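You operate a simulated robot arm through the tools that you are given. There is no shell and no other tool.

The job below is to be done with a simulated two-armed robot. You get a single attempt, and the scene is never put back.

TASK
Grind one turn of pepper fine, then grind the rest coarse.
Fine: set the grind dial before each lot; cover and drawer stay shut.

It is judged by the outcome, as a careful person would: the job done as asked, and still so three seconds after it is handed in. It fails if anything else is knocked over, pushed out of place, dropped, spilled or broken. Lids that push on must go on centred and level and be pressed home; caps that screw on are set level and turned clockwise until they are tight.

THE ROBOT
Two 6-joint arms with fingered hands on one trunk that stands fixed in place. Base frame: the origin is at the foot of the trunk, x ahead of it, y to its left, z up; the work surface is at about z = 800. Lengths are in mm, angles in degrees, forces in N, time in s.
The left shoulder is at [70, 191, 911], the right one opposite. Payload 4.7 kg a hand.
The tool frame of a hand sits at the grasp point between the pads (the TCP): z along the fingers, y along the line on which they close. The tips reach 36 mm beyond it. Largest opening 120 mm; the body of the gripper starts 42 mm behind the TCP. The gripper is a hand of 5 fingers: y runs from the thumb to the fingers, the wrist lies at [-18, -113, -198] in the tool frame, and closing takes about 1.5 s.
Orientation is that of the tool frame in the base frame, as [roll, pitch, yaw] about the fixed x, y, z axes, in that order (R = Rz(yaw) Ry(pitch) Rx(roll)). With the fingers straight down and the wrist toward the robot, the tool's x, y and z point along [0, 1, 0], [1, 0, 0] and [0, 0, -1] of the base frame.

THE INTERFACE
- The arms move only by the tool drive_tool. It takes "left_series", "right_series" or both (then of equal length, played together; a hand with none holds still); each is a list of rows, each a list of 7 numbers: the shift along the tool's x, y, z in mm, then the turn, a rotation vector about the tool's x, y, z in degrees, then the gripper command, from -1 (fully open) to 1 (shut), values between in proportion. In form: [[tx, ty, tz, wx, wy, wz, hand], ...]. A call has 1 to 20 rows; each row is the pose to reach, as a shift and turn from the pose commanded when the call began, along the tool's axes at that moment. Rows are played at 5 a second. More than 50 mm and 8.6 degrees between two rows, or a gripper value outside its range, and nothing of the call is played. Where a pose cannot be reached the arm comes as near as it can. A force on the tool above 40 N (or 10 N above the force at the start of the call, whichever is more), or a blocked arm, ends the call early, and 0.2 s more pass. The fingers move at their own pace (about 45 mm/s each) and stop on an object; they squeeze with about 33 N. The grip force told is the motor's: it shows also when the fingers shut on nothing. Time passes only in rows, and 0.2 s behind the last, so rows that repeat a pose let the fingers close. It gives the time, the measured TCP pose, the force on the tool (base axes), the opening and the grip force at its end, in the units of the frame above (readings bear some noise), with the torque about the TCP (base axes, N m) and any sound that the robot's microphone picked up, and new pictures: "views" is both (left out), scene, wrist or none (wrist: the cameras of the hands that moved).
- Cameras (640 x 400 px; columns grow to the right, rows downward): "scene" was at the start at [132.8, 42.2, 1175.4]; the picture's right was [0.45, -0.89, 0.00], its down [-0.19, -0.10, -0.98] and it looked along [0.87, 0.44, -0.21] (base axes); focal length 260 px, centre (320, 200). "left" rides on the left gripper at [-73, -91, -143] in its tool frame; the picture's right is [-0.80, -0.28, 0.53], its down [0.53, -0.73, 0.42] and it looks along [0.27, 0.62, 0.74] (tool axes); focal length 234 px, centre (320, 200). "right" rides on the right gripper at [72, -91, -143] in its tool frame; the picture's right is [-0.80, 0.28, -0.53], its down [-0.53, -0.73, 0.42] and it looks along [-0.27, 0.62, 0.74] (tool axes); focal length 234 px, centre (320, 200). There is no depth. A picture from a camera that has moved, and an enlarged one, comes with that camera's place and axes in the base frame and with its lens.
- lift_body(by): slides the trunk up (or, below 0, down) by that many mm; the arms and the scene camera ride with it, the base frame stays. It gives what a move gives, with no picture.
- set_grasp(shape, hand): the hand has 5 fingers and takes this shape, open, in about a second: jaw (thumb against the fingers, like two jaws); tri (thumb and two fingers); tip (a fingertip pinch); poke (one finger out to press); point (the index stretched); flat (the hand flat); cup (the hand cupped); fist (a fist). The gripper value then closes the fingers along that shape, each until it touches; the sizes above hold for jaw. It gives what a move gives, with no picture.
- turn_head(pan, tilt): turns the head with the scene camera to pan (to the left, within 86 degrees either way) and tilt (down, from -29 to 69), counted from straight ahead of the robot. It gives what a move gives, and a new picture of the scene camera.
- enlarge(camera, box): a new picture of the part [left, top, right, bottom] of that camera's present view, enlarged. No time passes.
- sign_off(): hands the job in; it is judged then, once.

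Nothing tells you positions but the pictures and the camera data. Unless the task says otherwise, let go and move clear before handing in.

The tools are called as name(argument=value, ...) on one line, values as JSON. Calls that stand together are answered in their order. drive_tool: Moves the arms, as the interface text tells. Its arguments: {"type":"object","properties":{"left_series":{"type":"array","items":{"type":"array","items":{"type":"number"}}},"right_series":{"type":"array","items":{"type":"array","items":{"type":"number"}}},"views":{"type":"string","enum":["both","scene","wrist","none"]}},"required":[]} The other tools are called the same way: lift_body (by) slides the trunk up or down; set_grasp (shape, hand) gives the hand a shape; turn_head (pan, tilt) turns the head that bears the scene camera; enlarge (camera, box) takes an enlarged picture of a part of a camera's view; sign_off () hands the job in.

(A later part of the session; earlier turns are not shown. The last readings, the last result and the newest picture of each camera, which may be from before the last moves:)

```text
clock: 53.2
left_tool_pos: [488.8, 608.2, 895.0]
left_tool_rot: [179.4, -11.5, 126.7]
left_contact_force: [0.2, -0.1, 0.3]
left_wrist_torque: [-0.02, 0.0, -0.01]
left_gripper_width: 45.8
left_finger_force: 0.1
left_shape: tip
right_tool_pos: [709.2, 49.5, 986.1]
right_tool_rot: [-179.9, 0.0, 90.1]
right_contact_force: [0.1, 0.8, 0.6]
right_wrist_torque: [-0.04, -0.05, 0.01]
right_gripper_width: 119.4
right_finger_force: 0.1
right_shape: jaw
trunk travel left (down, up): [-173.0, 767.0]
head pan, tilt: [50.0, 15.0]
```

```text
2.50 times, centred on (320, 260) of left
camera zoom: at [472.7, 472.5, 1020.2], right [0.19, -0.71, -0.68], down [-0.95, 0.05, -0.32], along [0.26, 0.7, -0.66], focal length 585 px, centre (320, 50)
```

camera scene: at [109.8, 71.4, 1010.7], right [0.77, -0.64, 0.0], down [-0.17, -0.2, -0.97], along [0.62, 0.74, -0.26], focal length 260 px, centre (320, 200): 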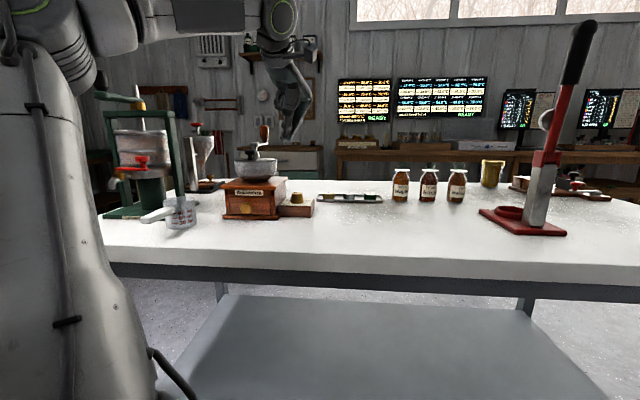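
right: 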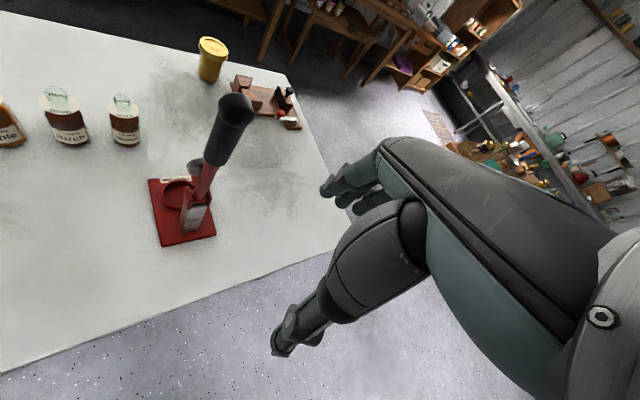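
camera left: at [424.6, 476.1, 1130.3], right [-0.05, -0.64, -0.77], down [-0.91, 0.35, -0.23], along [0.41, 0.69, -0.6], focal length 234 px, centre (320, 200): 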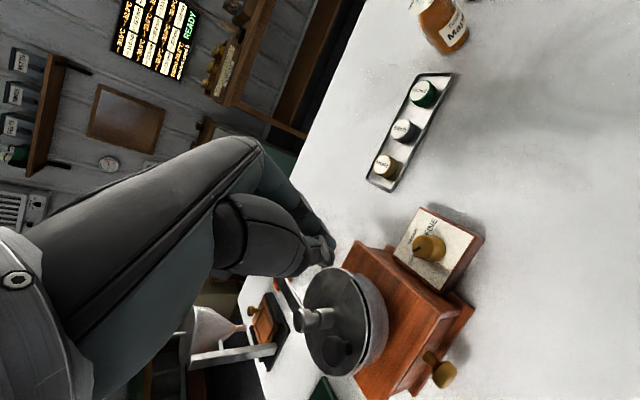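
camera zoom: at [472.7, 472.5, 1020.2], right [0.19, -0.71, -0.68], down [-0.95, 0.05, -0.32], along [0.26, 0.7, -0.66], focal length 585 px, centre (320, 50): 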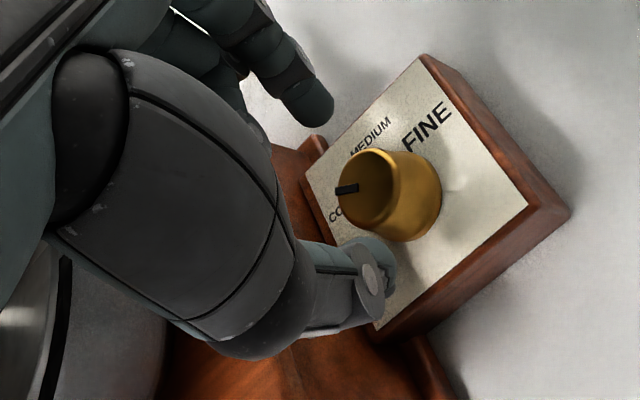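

The pinch straddles the knob: the thumb and index tips line up with predictions and the knob is centred between them at column 350. I'll descend vertically 21 mm, watching the force.

drive_tool(left_series=[[-1.4, 0, 6.9, 0, 0, 0, 0.23], [-2.9, 0, 13.7, 0, 0, 0, 0.23], [-4.3, 0, 20.6, 0, 0, 0, 0.23], [-4.3, 0, 20.6, 0, 0, 0, 0.23]], views="none")

enlarge(camera="scene", box=[255, 140, 335, 220])

enlarge(camera="left", box=[270, 180, 400, 300])

```text
clock: 54.2
left_tool_pos: [489.1, 607.8, 875.7]
left_tool_rot: [179.5, -11.5, 126.7]
left_contact_force: [-0.3, 0.3, -0.2]
left_wrist_torque: [0.03, -0.02, 0.02]
left_gripper_width: 45.7
left_finger_force: 0.0
left_shape: tip
right_tool_pos: [709.0, 49.3, 986.0]
right_tool_rot: [180.0, 0.0, 90.2]
right_contact_force: [0.5, -0.5, 0.2]
right_wrist_torque: [0.01, -0.01, -0.03]
right_gripper_width: 119.4
right_finger_force: 0.0
right_shape: jaw
trunk travel left (down, up): [-173.0, 767.0]
head pan, tilt: [50.0, 15.0]
```

```text
5.00 times, centred on (295, 180) of scene
camera zoom: at [109.7, 71.4, 955.8], right [0.77, -0.64, 0.0], down [-0.17, -0.2, -0.97], along [0.62, 0.74, -0.26], focal length 1299 px, centre (445, 300)
```

zoom: 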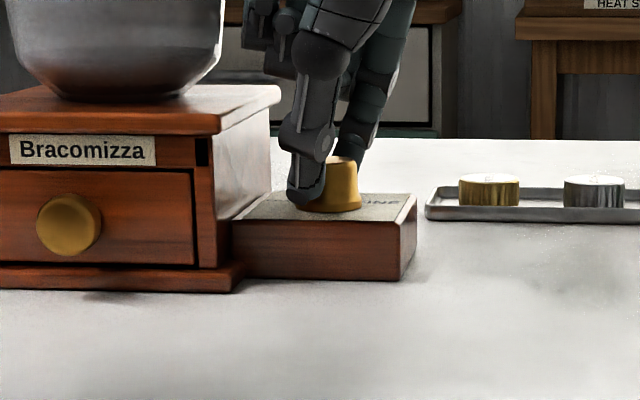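

```text
3.33 times, centred on (335, 240) of left
camera zoom: at [473.2, 473.6, 999.2], right [0.19, -0.71, -0.68], down [-0.95, 0.05, -0.32], along [0.26, 0.7, -0.66], focal length 781 px, centre (270, 67)
```

zoom: 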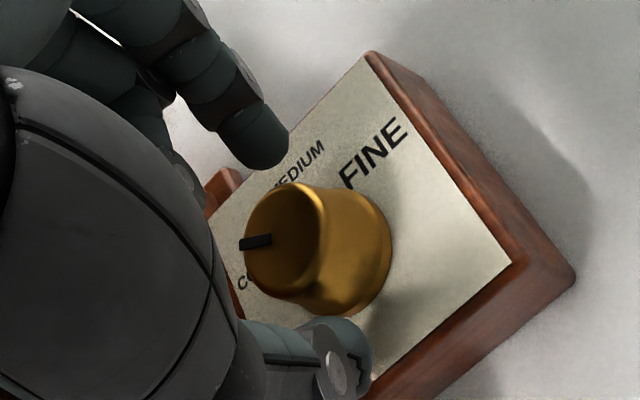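

The thumb and index are either side of the knob with no contact force. I'll close the pinch now.

drive_tool(left_series=[[0, 0, 0, 0, 0, 0, 0.5], [0, 0, 0, 0, 0, 0, 0.8], [0, 0, 0, 0, 0, 0, 1], [0, 0, 0, 0, 0, 0, 1], [0, 0, 0, 0, 0, 0, 1]], views="none")

enlarge(camera="left", box=[270, 180, 400, 300])

```text
clock: 55.4
left_tool_pos: [488.3, 608.7, 874.5]
left_tool_rot: [179.5, -11.6, 126.7]
left_contact_force: [-3.0, -1.5, -0.6]
left_wrist_torque: [0.03, 0.08, -0.02]
left_gripper_width: 22.3
left_finger_force: 32.9
left_shape: tip
right_tool_pos: [708.6, 50.6, 986.1]
right_tool_rot: [180.0, 0.0, 90.1]
right_contact_force: [-0.5, 0.1, 1.0]
right_wrist_torque: [-0.03, -0.03, -0.05]
right_gripper_width: 119.7
right_finger_force: 0.1
right_shape: jaw
trunk travel left (down, up): [-173.0, 767.0]
head pan, tilt: [50.0, 15.0]
```

```text
3.33 times, centred on (335, 240) of left
camera zoom: at [472.8, 473.7, 999.3], right [0.19, -0.71, -0.68], down [-0.95, 0.05, -0.32], along [0.26, 0.7, -0.66], focal length 781 px, centre (270, 67)
```

zoom: 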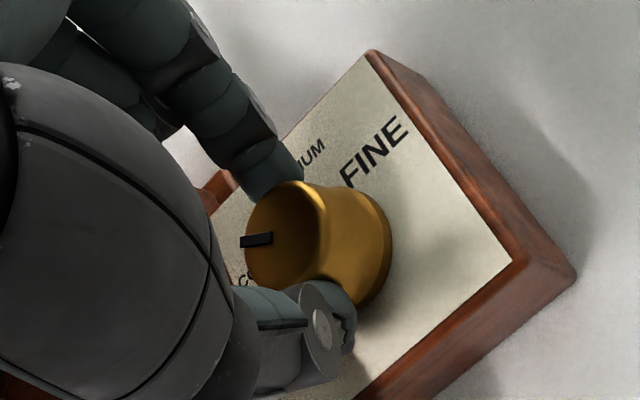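

The knob is gripped. Now I'll turn it clockwise 40° slowly about its own axis, towards FINE.

drive_tool(left_series=[[0, -0.4, 0, -0.82, 0, 3.91, 1], [0.05, -0.8, 0, -1.65, 0, 7.83, 1], [0.1, -1.2, 0, -2.47, 0, 11.74, 1], [0.2, -1.54, 0.05, -3.3, 0, 15.66, 1], [0.33, -1.9, 0.07, -4.12, 0, 19.57, 1], [0.47, -2.28, 0.1, -4.95, 0, 23.48, 1], [0.64, -2.63, 0.13, -5.77, 0, 27.4, 1], [0.83, -2.97, 0.18, -6.6, 0, 31.3, 1], [1.05, -3.3, 0.22, -7.42, 0, 35.2, 1], [1.28, -3.6, 0.27, -8.25, 0, 39.1, 1], [1.28, -3.6, 0.27, -8.25, 0, 39.1, 1]], views="none")

enlarge(camera="left", box=[270, 180, 400, 300])

enlarge(camera="scene", box=[220, 60, 350, 220])

```text
clock: 57.8
left_tool_pos: [485.5, 607.2, 874.5]
left_tool_rot: [179.3, -11.9, 86.6]
left_contact_force: [3.0, -0.5, 0.9]
left_wrist_torque: [-0.02, -0.15, 0.0]
left_gripper_width: 22.2
left_finger_force: 33.7
left_shape: tip
right_tool_pos: [709.3, 48.1, 985.5]
right_tool_rot: [180.0, 0.0, 90.0]
right_contact_force: [0.8, -0.1, 0.2]
right_wrist_torque: [0.0, 0.01, 0.01]
right_gripper_width: 119.6
right_finger_force: 0.2
right_shape: jaw
trunk travel left (down, up): [-173.0, 767.0]
head pan, tilt: [50.0, 15.0]
```

```text
3.33 times, centred on (335, 240) of left
camera zoom: at [386.1, 512.3, 998.4], right [-0.31, -0.66, -0.68], down [-0.69, 0.65, -0.31], along [0.65, 0.37, -0.66], focal length 781 px, centre (270, 67)
```

zoom: 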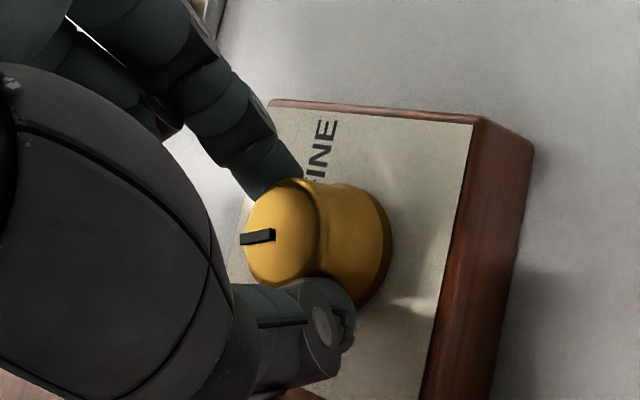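

```text
2.50 times, centred on (285, 140) of scene
camera zoom: at [110.0, 71.2, 955.7], right [0.77, -0.64, 0.0], down [-0.17, -0.2, -0.97], along [0.62, 0.74, -0.26], focal length 649 px, centre (408, 350)
```

zoom: 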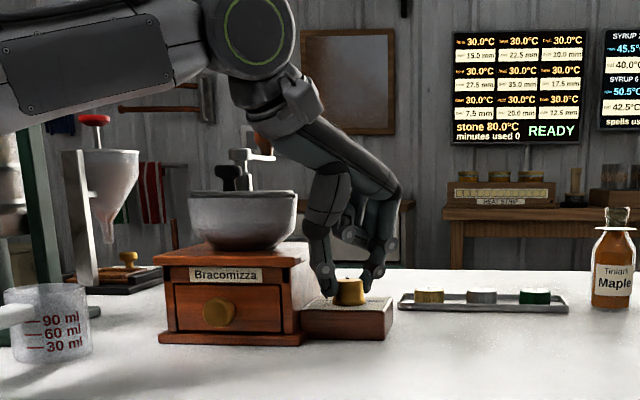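

The knob turned cleanly with the hand, with no slip. Now I'll open, rise 25 mm, turn back 40°, and come down again for the second stroke.

drive_tool(left_series=[[0, 0, 0, 0, 0, 0, 0.23], [0, 0, 0, 0, 0, 0, 0.23], [0, 0, 0, 0, 0, 0, 0.23], [2.5, 0, -12, 0, 0, 0, 0.23], [5.15, 0, -24.5, 0, 0, 0, 0.23], [5.2, 0.8, -24.5, 1.65, 0, -7.83, 0.23], [5.4, 1.54, -24.4, 3.3, 0, -15.66, 0.23], [5.6, 2.28, -24.4, 4.95, 0, -23.48, 0.23], [6.0, 2.97, -24.3, 6.6, 0, -31.3, 0.23], [6.4, 3.6, -24.2, 8.25, 0, -39.1, 0.23], [6.4, 3.6, -24.2, 8.25, 0, -39.1, 0.23]], views="none")

enlarge(camera="left", box=[270, 180, 400, 300])

```text
clock: 60.2
left_tool_pos: [489.2, 608.8, 898.4]
left_tool_rot: [179.6, -11.6, 126.7]
left_contact_force: [0.1, 0.2, 0.2]
left_wrist_torque: [0.0, -0.03, 0.03]
left_gripper_width: 46.1
left_finger_force: 0.0
left_shape: tip
right_tool_pos: [708.2, 48.9, 985.2]
right_tool_rot: [179.9, 0.0, 90.1]
right_contact_force: [0.6, -0.1, 0.0]
right_wrist_torque: [0.0, -0.01, 0.03]
right_gripper_width: 119.8
right_finger_force: 0.0
right_shape: jaw
trunk travel left (down, up): [-173.0, 767.0]
head pan, tilt: [50.0, 15.0]
```

```text
3.33 times, centred on (335, 240) of left
camera zoom: at [472.9, 473.4, 1023.4], right [0.19, -0.71, -0.68], down [-0.95, 0.05, -0.32], along [0.26, 0.7, -0.66], focal length 781 px, centre (270, 67)
```

zoom: 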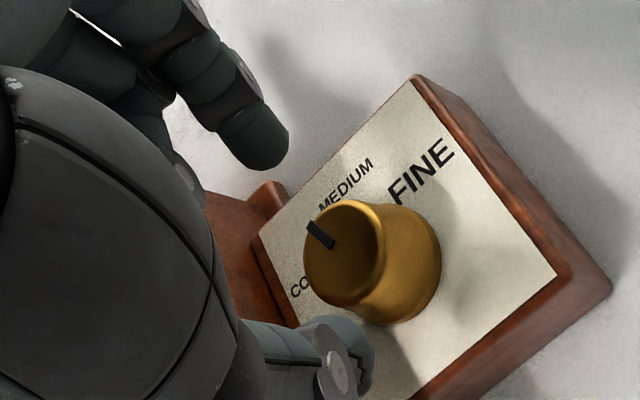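

The pointer has moved 40° toward MEDIUM and stayed there. I'll descend, grip and turn another 40°.

drive_tool(left_series=[[-2.5, 0, 12, 0, 0, 0, 0.23], [-5.0, 0, 23.7, 0, 0, 0, 0.23], [-5.0, 0, 23.7, 0, 0, 0, 0.23], [-5.0, 0, 23.7, 0, 0, 0, 0.5], [-5.0, 0, 23.7, 0, 0, 0, 0.8], [-5.0, 0, 23.7, 0, 0, 0, 1], [-5.0, 0, 23.7, 0, 0, 0, 1], [-5.0, 0, 23.7, 0, 0, 0, 1]], views="none")

drive_tool(left_series=[[0, -0.4, 0, -0.82, 0, 3.91, 1], [0.05, -0.8, 0, -1.65, 0, 7.83, 1], [0.1, -1.2, 0, -2.47, 0, 11.74, 1], [0.2, -1.54, 0.05, -3.3, 0, 15.66, 1], [0.33, -1.9, 0.07, -4.12, 0, 19.57, 1], [0.47, -2.28, 0.1, -4.95, 0, 23.48, 1], [0.64, -2.63, 0.13, -5.77, 0, 27.4, 1], [0.83, -2.97, 0.18, -6.6, 0, 31.3, 1], [1.05, -3.3, 0.22, -7.42, 0, 35.2, 1], [1.28, -3.6, 0.27, -8.25, 0, 39.1, 1], [1.28, -3.6, 0.27, -8.25, 0, 39.1, 1]], views="none")

enlarge(camera="left", box=[270, 180, 400, 300])

```text
clock: 62.0
left_tool_pos: [487.6, 606.8, 874.5]
left_tool_rot: [179.5, -11.5, 126.6]
left_contact_force: [-0.4, 0.5, -0.6]
left_wrist_torque: [0.02, 0.0, 0.02]
left_gripper_width: 24.5
left_finger_force: 33.1
left_shape: tip
right_tool_pos: [709.3, 50.4, 985.3]
right_tool_rot: [-179.9, 0.0, 90.1]
right_contact_force: [0.3, 0.1, -0.2]
right_wrist_torque: [-0.01, -0.02, -0.01]
right_gripper_width: 119.4
right_finger_force: 0.0
right_shape: jaw
trunk travel left (down, up): [-173.0, 767.0]
head pan, tilt: [50.0, 15.0]
```

```text
clock: 64.4
left_tool_pos: [486.3, 607.8, 876.1]
left_tool_rot: [179.3, -11.9, 86.7]
left_contact_force: [-2.6, -6.0, -0.2]
left_wrist_torque: [-0.15, 0.09, -0.02]
left_gripper_width: 24.6
left_finger_force: 33.1
left_shape: tip
right_tool_pos: [708.5, 49.6, 986.0]
right_tool_rot: [180.0, -0.1, 90.1]
right_contact_force: [0.7, -0.4, 0.4]
right_wrist_torque: [-0.02, -0.01, -0.04]
right_gripper_width: 119.8
right_finger_force: 0.0
right_shape: jaw
trunk travel left (down, up): [-173.0, 767.0]
head pan, tilt: [50.0, 15.0]
```

```text
3.33 times, centred on (335, 240) of left
camera zoom: at [385.8, 511.5, 998.7], right [-0.31, -0.66, -0.68], down [-0.69, 0.65, -0.31], along [0.65, 0.37, -0.66], focal length 781 px, centre (270, 67)
```

zoom: 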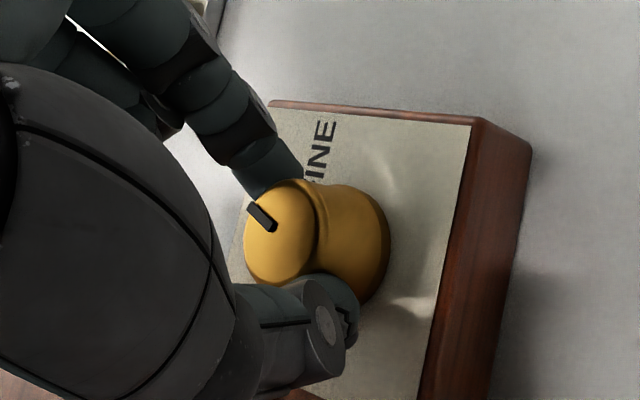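

Second stroke done, so the pointer is at about +20°. Releasing and repeating for the third stroke.

drive_tool(left_series=[[0, 0, 0, 0, 0, 0, 0.23], [0, 0, 0, 0, 0, 0, 0.23], [0, 0, 0, 0, 0, 0, 0.23], [2.5, 0, -12, 0, 0, 0, 0.23], [5.15, 0, -24.5, 0, 0, 0, 0.23], [5.2, 0.8, -24.5, 1.65, 0, -7.83, 0.23], [5.4, 1.54, -24.4, 3.3, 0, -15.66, 0.23], [5.6, 2.28, -24.4, 4.95, 0, -23.48, 0.23], [6.0, 2.97, -24.3, 6.6, 0, -31.3, 0.23], [6.4, 3.6, -24.2, 8.25, 0, -39.1, 0.23], [6.4, 3.6, -24.2, 8.25, 0, -39.1, 0.23]], views="none")

enlarge(camera="left", box=[270, 180, 400, 300])

drive_tool(left_series=[[-2.5, 0, 12, 0, 0, 0, 0.23], [-5.0, 0, 23.7, 0, 0, 0, 0.23], [-5.0, 0, 23.7, 0, 0, 0, 0.23], [-5.0, 0, 23.7, 0, 0, 0, 0.5], [-5.0, 0, 23.7, 0, 0, 0, 0.8], [-5.0, 0, 23.7, 0, 0, 0, 1], [-5.0, 0, 23.7, 0, 0, 0, 1], [-5.0, 0, 23.7, 0, 0, 0, 1]], views="none")

drive_tool(left_series=[[0, -0.4, 0, -0.82, 0, 3.91, 1], [0.05, -0.8, 0, -1.65, 0, 7.83, 1], [0.1, -1.2, 0, -2.47, 0, 11.74, 1], [0.2, -1.54, 0.05, -3.3, 0, 15.66, 1], [0.33, -1.9, 0.07, -4.12, 0, 19.57, 1], [0.47, -2.28, 0.1, -4.95, 0, 23.48, 1], [0.64, -2.63, 0.13, -5.77, 0, 27.4, 1], [0.83, -2.97, 0.18, -6.6, 0, 31.3, 1], [1.05, -3.3, 0.22, -7.42, 0, 35.2, 1], [1.28, -3.6, 0.27, -8.25, 0, 39.1, 1], [1.28, -3.6, 0.27, -8.25, 0, 39.1, 1]], views="none")

enlarge(camera="left", box=[270, 180, 400, 300])

```text
clock: 66.8
left_tool_pos: [488.7, 609.4, 899.3]
left_tool_rot: [179.4, -11.5, 126.7]
left_contact_force: [0.3, -1.0, 0.3]
left_wrist_torque: [0.01, 0.01, 0.03]
left_gripper_width: 46.4
left_finger_force: 0.1
left_shape: tip
right_tool_pos: [708.4, 48.9, 985.5]
right_tool_rot: [-179.9, 0.0, 90.1]
right_contact_force: [0.9, -0.4, -1.0]
right_wrist_torque: [0.01, -0.01, 0.01]
right_gripper_width: 119.5
right_finger_force: 0.0
right_shape: jaw
trunk travel left (down, up): [-173.0, 767.0]
head pan, tilt: [50.0, 15.0]
```

```text
3.33 times, centred on (335, 240) of left
camera zoom: at [473.2, 473.3, 1024.4], right [0.19, -0.71, -0.68], down [-0.95, 0.05, -0.32], along [0.26, 0.7, -0.66], focal length 781 px, centre (270, 67)
```

zoom: 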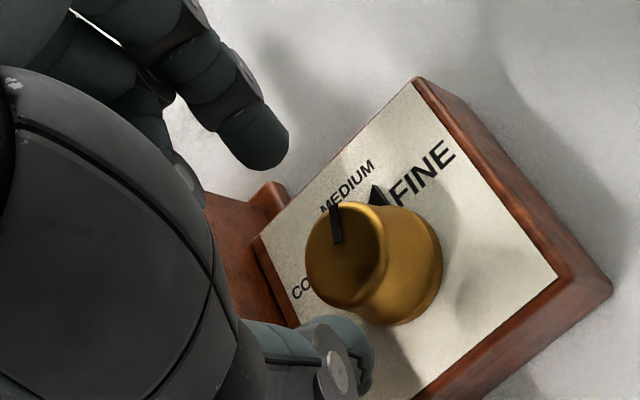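

```text
clock: 68.6
left_tool_pos: [489.6, 606.9, 874.7]
left_tool_rot: [179.5, -11.5, 126.6]
left_contact_force: [-1.1, 0.1, -0.8]
left_wrist_torque: [-0.03, 0.09, -0.04]
left_gripper_width: 22.2
left_finger_force: 33.6
left_shape: tip
right_tool_pos: [708.7, 48.7, 986.1]
right_tool_rot: [-180.0, 0.1, 90.1]
right_contact_force: [0.5, 0.1, 0.2]
right_wrist_torque: [-0.02, 0.01, 0.0]
right_gripper_width: 120.0
right_finger_force: 0.0
right_shape: jaw
trunk travel left (down, up): [-173.0, 767.0]
head pan, tilt: [50.0, 15.0]
```

```text
clock: 71.0
left_tool_pos: [485.1, 606.5, 875.5]
left_tool_rot: [179.3, -12.0, 86.6]
left_contact_force: [-1.7, -7.3, -2.8]
left_wrist_torque: [-0.18, 0.1, 0.04]
left_gripper_width: 22.3
left_finger_force: 33.3
left_shape: tip
right_tool_pos: [708.7, 48.2, 985.8]
right_tool_rot: [180.0, 0.0, 90.1]
right_contact_force: [0.1, -0.5, 0.8]
right_wrist_torque: [0.03, -0.01, 0.04]
right_gripper_width: 119.7
right_finger_force: 0.2
right_shape: jaw
trunk travel left (down, up): [-173.0, 767.0]
head pan, tilt: [50.0, 15.0]
```

```text
3.33 times, centred on (335, 240) of left
camera zoom: at [386.2, 511.9, 999.1], right [-0.31, -0.66, -0.68], down [-0.69, 0.65, -0.31], along [0.65, 0.37, -0.66], focal length 781 px, centre (270, 67)
```

zoom: 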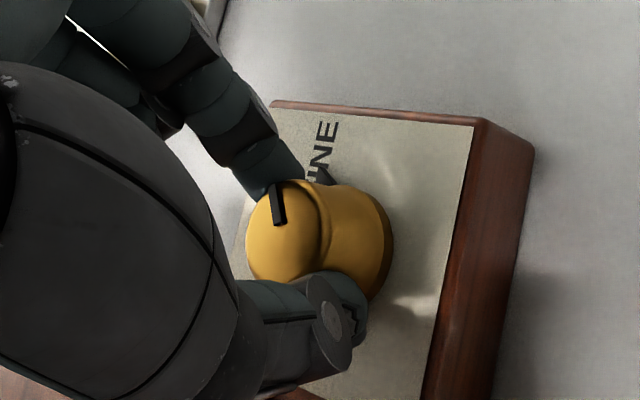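

Third stroke done. I'll release, rise, and check where the pointer stands.

drive_tool(left_series=[[0, 0, 0, 0, 0, 0, 0.23], [0, 0, 0, 0, 0, 0, 0.23], [0, 0, 0, 0, 0, 0, 0.23], [2.5, 0, -12, 0, 0, 0, 0.23], [5.15, 0, -24.5, 0, 0, 0, 0.23], [5.2, 0.8, -24.5, 1.65, 0, -7.83, 0.23], [5.4, 1.54, -24.4, 3.3, 0, -15.66, 0.23], [5.6, 2.28, -24.4, 4.95, 0, -23.48, 0.23], [6.0, 2.97, -24.3, 6.6, 0, -31.3, 0.23], [6.4, 3.6, -24.2, 8.25, 0, -39.1, 0.23], [6.4, 3.6, -24.2, 8.25, 0, -39.1, 0.23]], views="none")

enlarge(camera="left", box=[270, 180, 400, 300])

enlarge(camera="scene", box=[255, 140, 335, 220])

```text
clock: 73.4
left_tool_pos: [488.3, 608.1, 900.3]
left_tool_rot: [179.5, -11.5, 126.7]
left_contact_force: [0.5, 0.2, 0.1]
left_wrist_torque: [0.01, -0.01, 0.01]
left_gripper_width: 46.1
left_finger_force: 0.1
left_shape: tip
right_tool_pos: [709.2, 49.1, 985.0]
right_tool_rot: [180.0, 0.0, 90.1]
right_contact_force: [-0.7, 0.7, -0.2]
right_wrist_torque: [0.0, -0.01, 0.02]
right_gripper_width: 119.6
right_finger_force: 0.0
right_shape: jaw
trunk travel left (down, up): [-173.0, 767.0]
head pan, tilt: [50.0, 15.0]
```

```text
3.33 times, centred on (335, 240) of left
camera zoom: at [472.4, 472.8, 1025.2], right [0.19, -0.71, -0.68], down [-0.95, 0.05, -0.32], along [0.26, 0.7, -0.66], focal length 781 px, centre (270, 67)
```

zoom: 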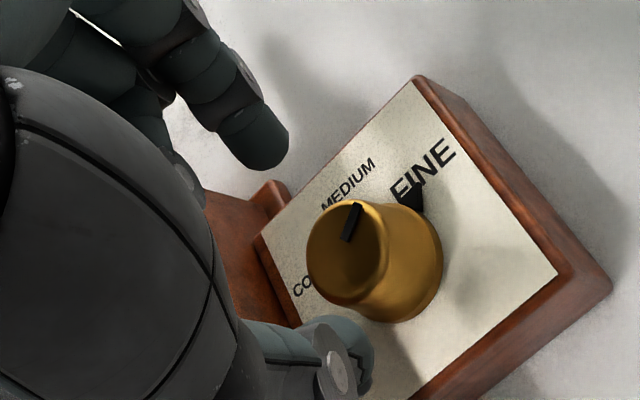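

```text
5.00 times, centred on (295, 180) of scene
camera zoom: at [109.7, 71.5, 955.7], right [0.77, -0.64, 0.0], down [-0.17, -0.2, -0.97], along [0.62, 0.74, -0.26], focal length 1299 px, centre (445, 300)
```

zoom: 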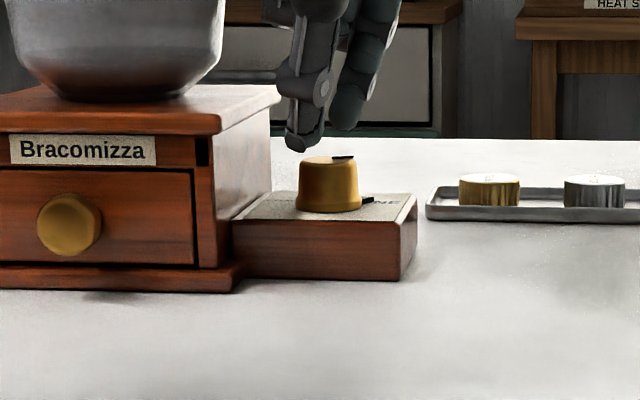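

The pointer now reads +60°, squarely on FINE. Next is the crank, and I need a hand pose that can go all round its circle (centre ≈(412, 690), radius ≈95). I'll raise up and rehearse the circle in the air.

lift_body(by=135)

turn_head(pan=58, tilt=22)

enlarge(camera="scene", box=[120, 60, 380, 240])

```text
clock: 75.0
left_tool_pos: [488.8, 608.1, 1034.8]
left_tool_rot: [179.5, -11.5, 126.6]
left_contact_force: [-0.1, -0.8, 0.3]
left_wrist_torque: [0.0, -0.01, 0.0]
left_gripper_width: 46.2
left_finger_force: 0.0
left_shape: tip
right_tool_pos: [708.2, 49.7, 1120.2]
right_tool_rot: [-179.9, 0.0, 90.2]
right_contact_force: [-0.7, 0.0, 0.0]
right_wrist_torque: [-0.02, 0.02, -0.04]
right_gripper_width: 119.5
right_finger_force: 0.1
right_shape: jaw
trunk travel left (down, up): [-308.0, 632.0]
head pan, tilt: [50.0, 15.0]
```

```text
clock: 75.7
left_tool_pos: [487.3, 608.2, 1035.9]
left_tool_rot: [179.7, -11.5, 126.5]
left_contact_force: [0.9, -0.4, 0.2]
left_wrist_torque: [0.04, 0.0, 0.0]
left_gripper_width: 46.0
left_finger_force: 0.0
left_shape: tip
right_tool_pos: [708.9, 48.8, 1119.1]
right_tool_rot: [180.0, 0.1, 90.1]
right_contact_force: [-0.6, -1.0, -0.6]
right_wrist_torque: [-0.01, 0.0, 0.01]
right_gripper_width: 119.9
right_finger_force: 0.2
right_shape: jaw
trunk travel left (down, up): [-308.0, 632.0]
head pan, tilt: [58.0, 22.0]
camera scene: at [98.9, 78.5, 1079.4], right [0.85, -0.53, 0.0], down [-0.2, -0.32, -0.93], along [0.49, 0.79, -0.37], focal length 260 px, centre (320, 200)
```

scene: 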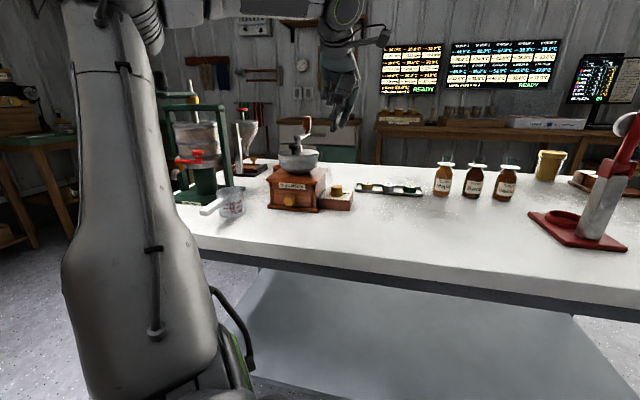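

```text
2.22 times, centred on (250, 150) of scene
camera zoom: at [98.9, 78.5, 1079.4], right [0.85, -0.53, 0.0], down [-0.2, -0.32, -0.93], along [0.49, 0.79, -0.37], focal length 577 px, centre (476, 311)
```

zoom: 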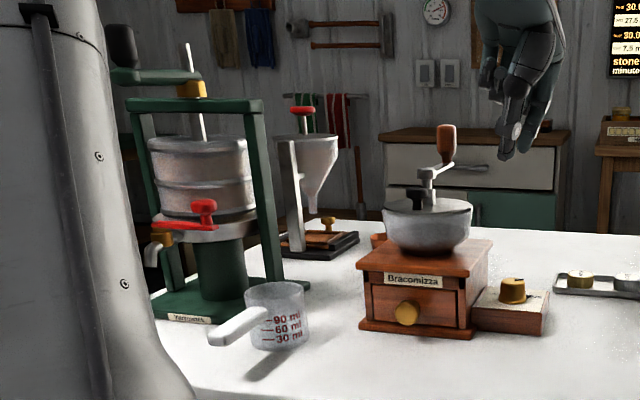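

The press and funnel stand well away from the crank circle. I'll level the hand and move to above the handle's position at about (479, 757), at a safe height.

drive_tool(left_series=[[5, 0, -23, 0, -4, 0, 0.23], [9.4, 0, -46, 0, -8, 0, 0.23], [40, 20, -40, 0, -11.7, 0, 0.23], [70, 41, -34, 0, -11.7, 0, 0.23], [101, 62, -27, 0, -11.7, 0, 0.23], [131.5, 82, -21.3, 0, -11.7, 0, 0.23], [131.5, 82, -21.3, 0, -11.7, 0, 0.23]], views="both")

enlarge(camera="left", box=[220, 180, 420, 340])

enlarge(camera="scene", box=[240, 60, 380, 200])

```text
clock: 77.3
left_tool_pos: [477.9, 754.9, 1085.4]
left_tool_rot: [179.5, 0.2, 126.5]
left_contact_force: [0.7, 0.1, 0.5]
left_wrist_torque: [-0.01, -0.01, 0.0]
left_gripper_width: 46.1
left_finger_force: 0.1
left_shape: tip
right_tool_pos: [708.9, 48.6, 1120.3]
right_tool_rot: [-180.0, 0.0, 90.1]
right_contact_force: [0.0, 0.8, 0.6]
right_wrist_torque: [0.01, -0.01, 0.01]
right_gripper_width: 119.7
right_finger_force: 0.0
right_shape: jaw
trunk travel left (down, up): [-308.0, 632.0]
head pan, tilt: [58.0, 22.0]
camera scene: at [98.8, 78.4, 1079.4], right [0.85, -0.53, 0.0], down [-0.2, -0.32, -0.93], along [0.49, 0.79, -0.37], focal length 260 px, centre (320, 200)
camera left: at [445.9, 640.8, 1227.6], right [0.26, -0.81, -0.52], down [-0.9, -0.01, -0.43], along [0.35, 0.59, -0.73], focal length 234 px, centre (320, 200)
```

scene: 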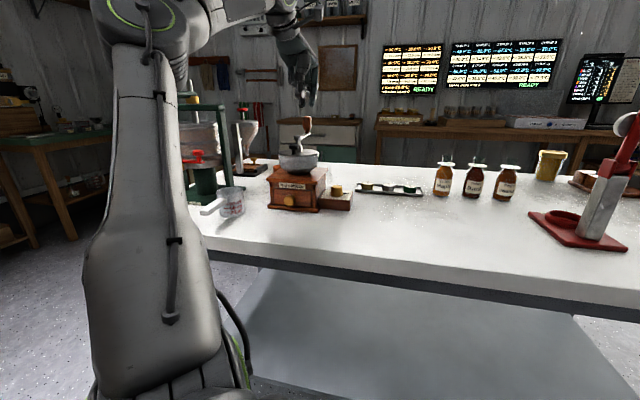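
left: 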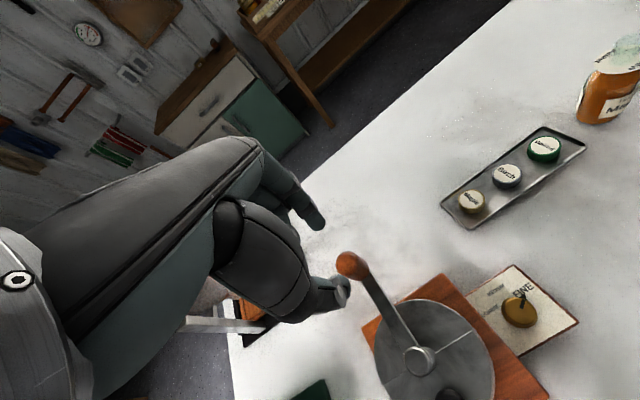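

```text
2.50 times, centred on (320, 260) of left
camera zoom: at [445.9, 640.8, 1227.6], right [0.26, -0.81, -0.52], down [-0.9, -0.01, -0.43], along [0.35, 0.59, -0.73], focal length 585 px, centre (320, 50)
```

zoom: 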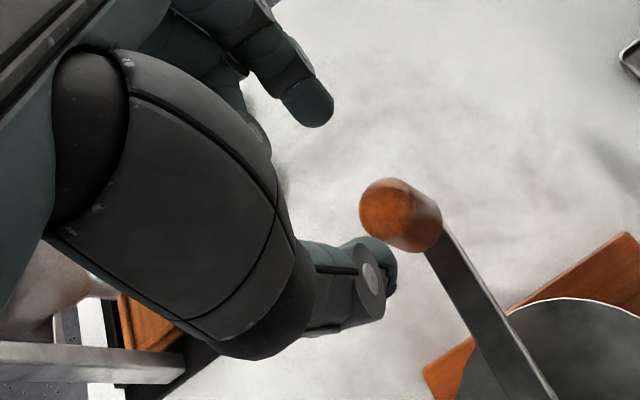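

```text
2.86 times, centred on (310, 130) of scene
camera zoom: at [98.8, 78.4, 1079.4], right [0.85, -0.53, 0.0], down [-0.2, -0.32, -0.93], along [0.49, 0.79, -0.37], focal length 742 px, centre (349, 400)
```

zoom: 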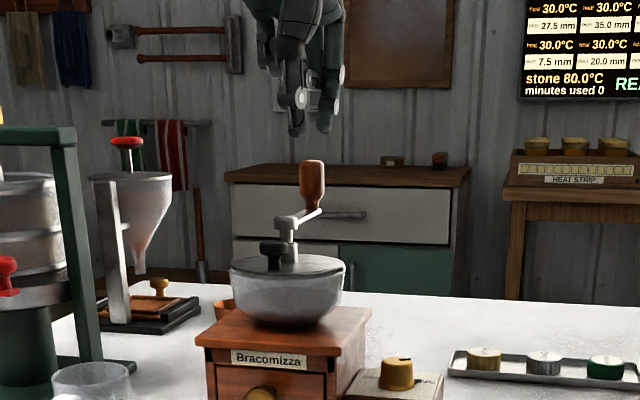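

The hand reaches the handle position easily, and the crank is clearly seen from above: handle ≈(477, 754), hub ≈(413, 689.5), radius ≈91. I'll turn to yaw 147 and rehearse the clockwise circle in the air.

drive_tool(left_series=[[0, 0, 0, 0, 0, -7, 0.23], [0, 0, 0, 0, 0, -14, 0.23], [0, 0, 0, 0, 0, -20.5, 0.23], [0, 0, 0, 0, 0, -20.5, 0.23]], views="none")

```text
clock: 78.3
left_tool_pos: [478.5, 756.7, 1082.5]
left_tool_rot: [179.7, 0.3, 147.0]
left_contact_force: [-0.5, 0.6, 0.0]
left_wrist_torque: [-0.01, 0.02, -0.02]
left_gripper_width: 46.3
left_finger_force: 0.1
left_shape: tip
right_tool_pos: [709.4, 49.9, 1120.4]
right_tool_rot: [180.0, 0.0, 90.1]
right_contact_force: [-1.3, -0.3, -0.3]
right_wrist_torque: [0.03, -0.05, -0.02]
right_gripper_width: 119.9
right_finger_force: 0.0
right_shape: jaw
trunk travel left (down, up): [-308.0, 632.0]
head pan, tilt: [58.0, 22.0]
```

Rehearsing the first half of the clockwise circle, well above the crank.

drive_tool(left_series=[[-18.0, -5.9, 0, 0, 0, 6.4, 0.23], [-34.4, -15.3, 0, 0, 0, 12.5, 0.23], [-48.4, -27.9, 0, 0, 0, 18, 0.23], [-59.6, -43.2, 0, 0, 0, 22.6, 0.23], [-67.2, -60.6, 0, 0, 0, 26, 0.23], [-71.2, -79.1, 0, 0, 0, 28.2, 0.23], [-71.1, -98.0, 0, 0, 0, 29, 0.23], [-67.3, -116.4, 0, 0, 0, 28.4, 0.23], [-59.5, -133.7, 0, 0, 0, 26.5, 0.23], [-48.4, -149.1, 0, 0, 0, 23.2, 0.23], [-34.4, -161.8, 0, 0, 0, 18.8, 0.23], [-18.0, -171.2, 0, 0, 0, 13.5, 0.23], [0, -177.0, 0, 0, 0, 7.4, 0.23], [18.8, -179.0, 0, 0, 0, 0.9, 0.23], [37.6, -177.1, 0, 0, 0, -5.8, 0.23], [37.6, -177.1, 0, 0, 0, -5.8, 0.23]], views="scene")

```text
clock: 81.7
left_tool_pos: [350.3, 625.6, 1081.6]
left_tool_rot: [179.7, 0.4, 152.8]
left_contact_force: [1.2, 0.7, -0.2]
left_wrist_torque: [0.01, 0.01, 0.02]
left_gripper_width: 46.0
left_finger_force: 0.2
left_shape: tip
right_tool_pos: [708.8, 50.6, 1121.1]
right_tool_rot: [-179.9, 0.0, 90.1]
right_contact_force: [0.7, -0.1, -0.2]
right_wrist_torque: [0.0, 0.0, 0.0]
right_gripper_width: 119.6
right_finger_force: 0.1
right_shape: jaw
trunk travel left (down, up): [-308.0, 632.0]
head pan, tilt: [58.0, 22.0]
camera scene: at [98.9, 78.4, 1079.4], right [0.85, -0.53, 0.0], down [-0.2, -0.32, -0.93], along [0.49, 0.79, -0.37], focal length 260 px, centre (320, 200)
```

scene: 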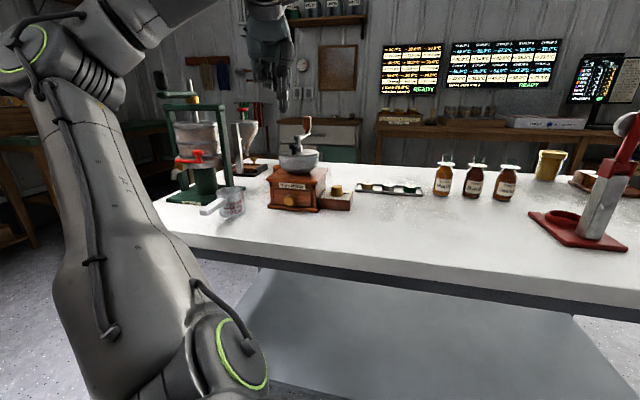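

The first half is all reachable. Now the second half, round the left side, still in the air.

drive_tool(left_series=[[17.3, 7.6, 0, 0, 0, -6.6, 0.23], [32.7, 18.7, 0, 0, 0, -12.7, 0.23], [45.4, 32.7, 0, 0, 0, -18.2, 0.23], [54.9, 49.0, 0, 0, 0, -22.8, 0.23], [60.8, 67.0, 0, 0, 0, -26.2, 0.23], [62.8, 85.9, 0, 0, 0, -28.4, 0.23], [60.9, 104.6, 0, 0, 0, -29.2, 0.23], [55.2, 122.6, 0, 0, 0, -28.6, 0.23], [45.7, 139.1, 0, 0, 0, -26.7, 0.23], [33.1, 153.2, 0, 0, 0, -23.4, 0.23], [17.8, 164.4, 0, 0, 0, -19, 0.23], [0.7, 172.1, 0, 0, 0, -13.7, 0.23], [-17.9, 176.1, 0, 0, 0, -7.6, 0.23], [-36.8, 176.2, 0, 0, 0, -1.1, 0.23], [-55.3, 172.3, 0, 0, 0, 5.6, 0.23], [-55.3, 172.3, 0, 0, 0, 5.6, 0.23]], views="both")

enlarge(camera="left", box=[220, 180, 420, 340])

```text
clock: 85.1
left_tool_pos: [479.3, 755.4, 1082.0]
left_tool_rot: [179.6, 0.4, 147.2]
left_contact_force: [0.2, 0.0, 0.4]
left_wrist_torque: [0.0, 0.0, 0.01]
left_gripper_width: 45.9
left_finger_force: 0.0
left_shape: tip
left hand out of reach, approached as far as the arm can: row 4
right_tool_pos: [708.4, 51.1, 1120.2]
right_tool_rot: [179.9, 0.0, 90.2]
right_contact_force: [0.0, -1.2, 0.0]
right_wrist_torque: [-0.02, 0.03, 0.01]
right_gripper_width: 119.6
right_finger_force: 0.1
right_shape: jaw
trunk travel left (down, up): [-308.0, 632.0]
head pan, tilt: [58.0, 22.0]
camera scene: at [98.8, 78.7, 1079.4], right [0.85, -0.53, 0.0], down [-0.2, -0.32, -0.93], along [0.49, 0.79, -0.37], focal length 260 px, centre (320, 200)
camera left: at [488.7, 639.0, 1224.5], right [0.53, -0.67, -0.52], down [-0.84, -0.33, -0.43], along [0.12, 0.67, -0.73], focal length 234 px, centre (320, 200)
```

scene: 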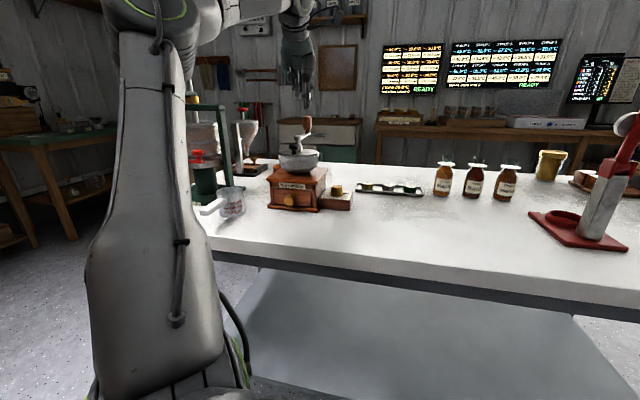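
left: 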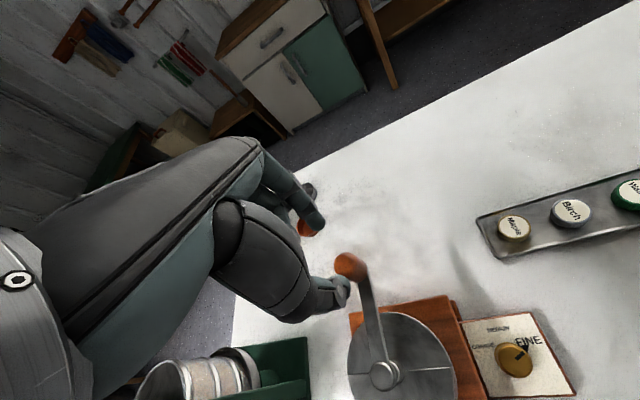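

```text
2.50 times, centred on (320, 260) of left
camera zoom: at [488.7, 639.0, 1224.5], right [0.53, -0.67, -0.52], down [-0.84, -0.33, -0.43], along [0.12, 0.67, -0.73], focal length 585 px, centre (320, 50)
```

zoom: 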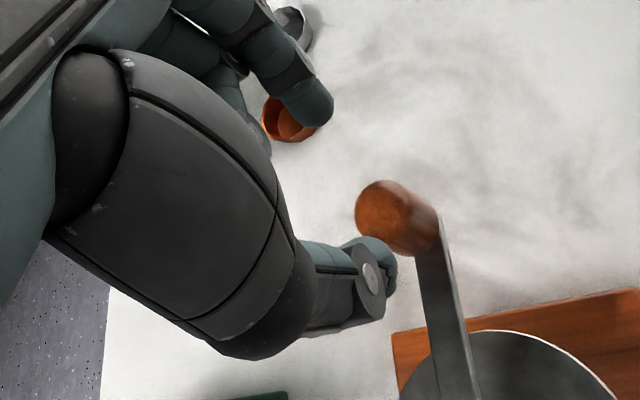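

Only one pose on the far left was marginal, and a slightly lower trunk and a bit more yaw there will fix it. This view shows the dial straight on, so I'll check its pointer.

enlarge(camera="left", box=[450, 305, 580, 400])

enlarge(camera="left", box=[320, 230, 480, 400])

```text
4.21 times, centred on (515, 352) of left
camera zoom: at [488.7, 639.0, 1224.5], right [0.53, -0.67, -0.52], down [-0.84, -0.33, -0.43], along [0.12, 0.67, -0.73], focal length 986 px, centre (-501, -442)
```

zoom: 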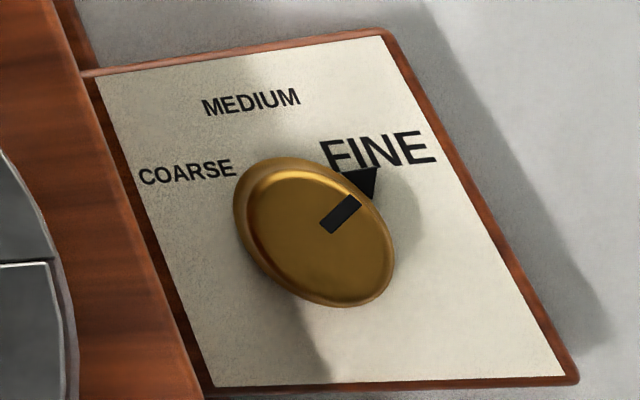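

```text
2.35 times, centred on (400, 315) of left
camera zoom: at [488.7, 639.0, 1224.5], right [0.53, -0.67, -0.52], down [-0.84, -0.33, -0.43], along [0.12, 0.67, -0.73], focal length 551 px, centre (132, -71)
```

zoom: 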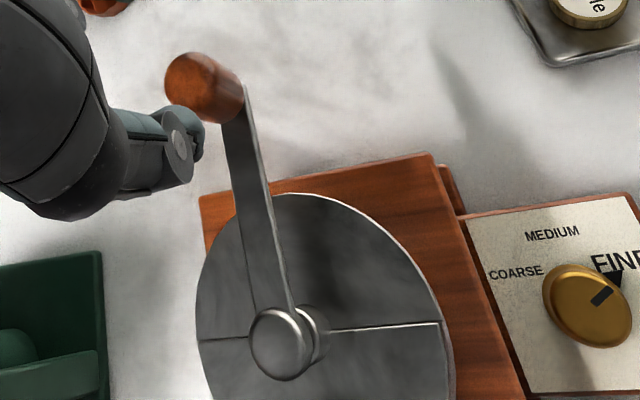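

The arrow points right at FINE and the cover seam is straight and closed. Now I'll open the pinch to 60 mm, centre on the handle, and lower the trunk so the fingers straddle it.

drive_tool(left_series=[[0.4, -2, 0, 0, 0, 0, 0], [0.4, -3.6, 0, 0, 0, 0, 0], [0.4, -3.6, 0, 0, 0, 0, 0]], views="none")

lift_body(by=-30)

enlarge(camera="left", box=[220, 180, 420, 340])

enlarge(camera="scene", box=[260, 60, 350, 160])

```text
clock: 85.9
left_tool_pos: [476.9, 754.5, 1082.5]
left_tool_rot: [179.7, 0.5, 147.2]
left_contact_force: [0.6, -0.1, -1.1]
left_wrist_torque: [0.04, -0.01, 0.01]
left_gripper_width: 59.8
left_finger_force: 0.1
left_shape: tip
right_tool_pos: [709.2, 49.7, 1120.5]
right_tool_rot: [180.0, -0.1, 90.1]
right_contact_force: [0.1, 0.8, -0.5]
right_wrist_torque: [-0.02, 0.03, 0.01]
right_gripper_width: 119.7
right_finger_force: 0.1
right_shape: jaw
trunk travel left (down, up): [-308.0, 632.0]
head pan, tilt: [58.0, 22.0]
```

```text
clock: 86.6
left_tool_pos: [477.4, 753.2, 1053.4]
left_tool_rot: [179.6, 0.4, 147.2]
left_contact_force: [-0.3, -0.2, -0.4]
left_wrist_torque: [0.05, 0.05, 0.01]
left_gripper_width: 59.6
left_finger_force: 0.1
left_shape: tip
right_tool_pos: [709.0, 47.7, 1090.3]
right_tool_rot: [180.0, -0.1, 90.1]
right_contact_force: [1.0, -0.1, 0.4]
right_wrist_torque: [-0.02, -0.03, 0.0]
right_gripper_width: 119.8
right_finger_force: 0.0
right_shape: jaw
trunk travel left (down, up): [-278.0, 662.0]
head pan, tilt: [58.0, 22.0]
```

```text
2.50 times, centred on (320, 260) of left
camera zoom: at [486.6, 636.6, 1195.3], right [0.53, -0.67, -0.52], down [-0.84, -0.33, -0.43], along [0.12, 0.67, -0.73], focal length 585 px, centre (320, 50)
```

zoom: 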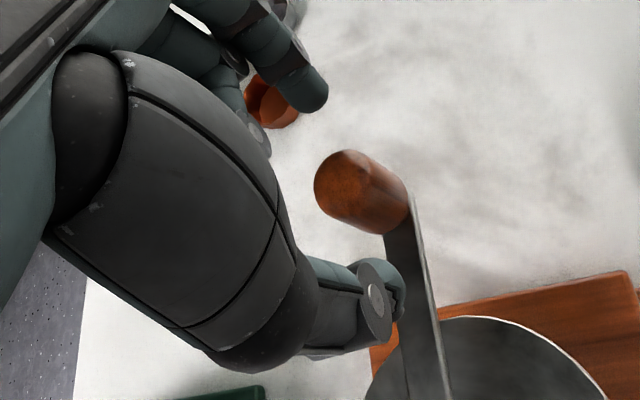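

```text
4.00 times, centred on (305, 110) of scene
camera zoom: at [98.5, 78.4, 1049.4], right [0.85, -0.53, 0.0], down [-0.2, -0.32, -0.93], along [0.49, 0.79, -0.37], focal length 1039 px, centre (380, 560)
```

zoom: 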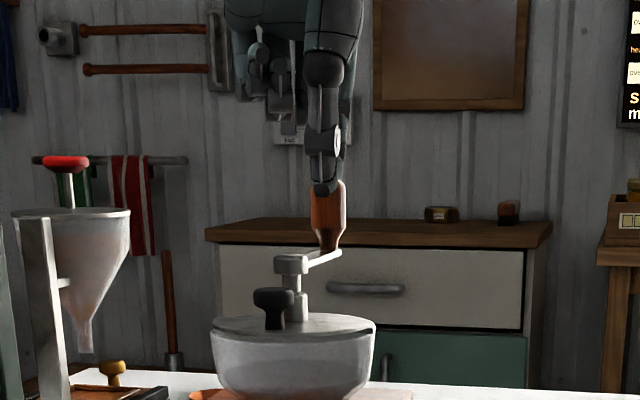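

The handle sits midway between thumb and index. I'll lower a bit more, set the grip height to z≈1030 (tips ≈994, on the cylindrical part), and close.

lift_body(by=-33)

drive_tool(left_series=[[0, 0, -9, 0, 0, 0, 0], [0, 0, -9, 0, 0, 0, 0.3], [0, 0, -9, 0, 0, 0, 0.6], [0, 0, -9, 0, 0, 0, 1], [0, 0, -9, 0, 0, 0, 1], [0, 0, -9, 0, 0, 0, 1], [0, 0, -9, 0, 0, 0, 1]], views="none")

enlarge(camera="left", box=[220, 180, 420, 340])

enlarge(camera="scene", box=[260, 60, 350, 160])

```text
clock: 87.4
left_tool_pos: [478.0, 753.6, 1018.2]
left_tool_rot: [179.7, 0.4, 147.2]
left_contact_force: [0.0, -0.3, -0.6]
left_wrist_torque: [-0.01, 0.01, 0.04]
left_gripper_width: 59.7
left_finger_force: 0.1
left_shape: tip
right_tool_pos: [708.6, 49.6, 1058.5]
right_tool_rot: [179.9, 0.0, 90.1]
right_contact_force: [-0.6, -0.5, 0.6]
right_wrist_torque: [-0.01, -0.04, -0.01]
right_gripper_width: 119.8
right_finger_force: 0.0
right_shape: jaw
trunk travel left (down, up): [-245.0, 695.0]
head pan, tilt: [58.0, 22.0]
```

```text
clock: 89.0
left_tool_pos: [477.8, 753.8, 1028.7]
left_tool_rot: [179.6, 0.4, 147.2]
left_contact_force: [-1.0, -0.8, -1.3]
left_wrist_torque: [0.02, 0.03, -0.01]
left_gripper_width: 18.9
left_finger_force: 33.3
left_shape: tip
right_tool_pos: [709.4, 49.9, 1057.4]
right_tool_rot: [-179.9, 0.0, 90.1]
right_contact_force: [0.0, -0.1, -0.1]
right_wrist_torque: [0.01, 0.01, -0.05]
right_gripper_width: 119.7
right_finger_force: 0.1
right_shape: jaw
trunk travel left (down, up): [-245.0, 695.0]
head pan, tilt: [58.0, 22.0]
```

```text
2.50 times, centred on (320, 260) of left
camera zoom: at [487.1, 636.6, 1170.2], right [0.53, -0.67, -0.52], down [-0.84, -0.33, -0.43], along [0.12, 0.67, -0.74], focal length 585 px, centre (320, 50)
```

zoom: 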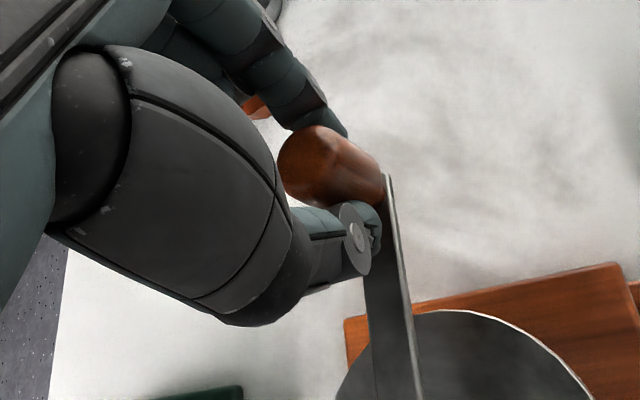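

```text
4.00 times, centred on (305, 110) of scene
camera zoom: at [98.9, 78.7, 1016.3], right [0.85, -0.53, 0.0], down [-0.2, -0.32, -0.93], along [0.49, 0.79, -0.37], focal length 1039 px, centre (380, 560)
```

zoom: 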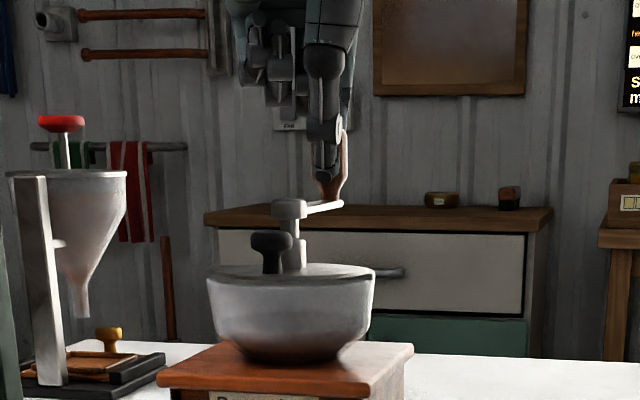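

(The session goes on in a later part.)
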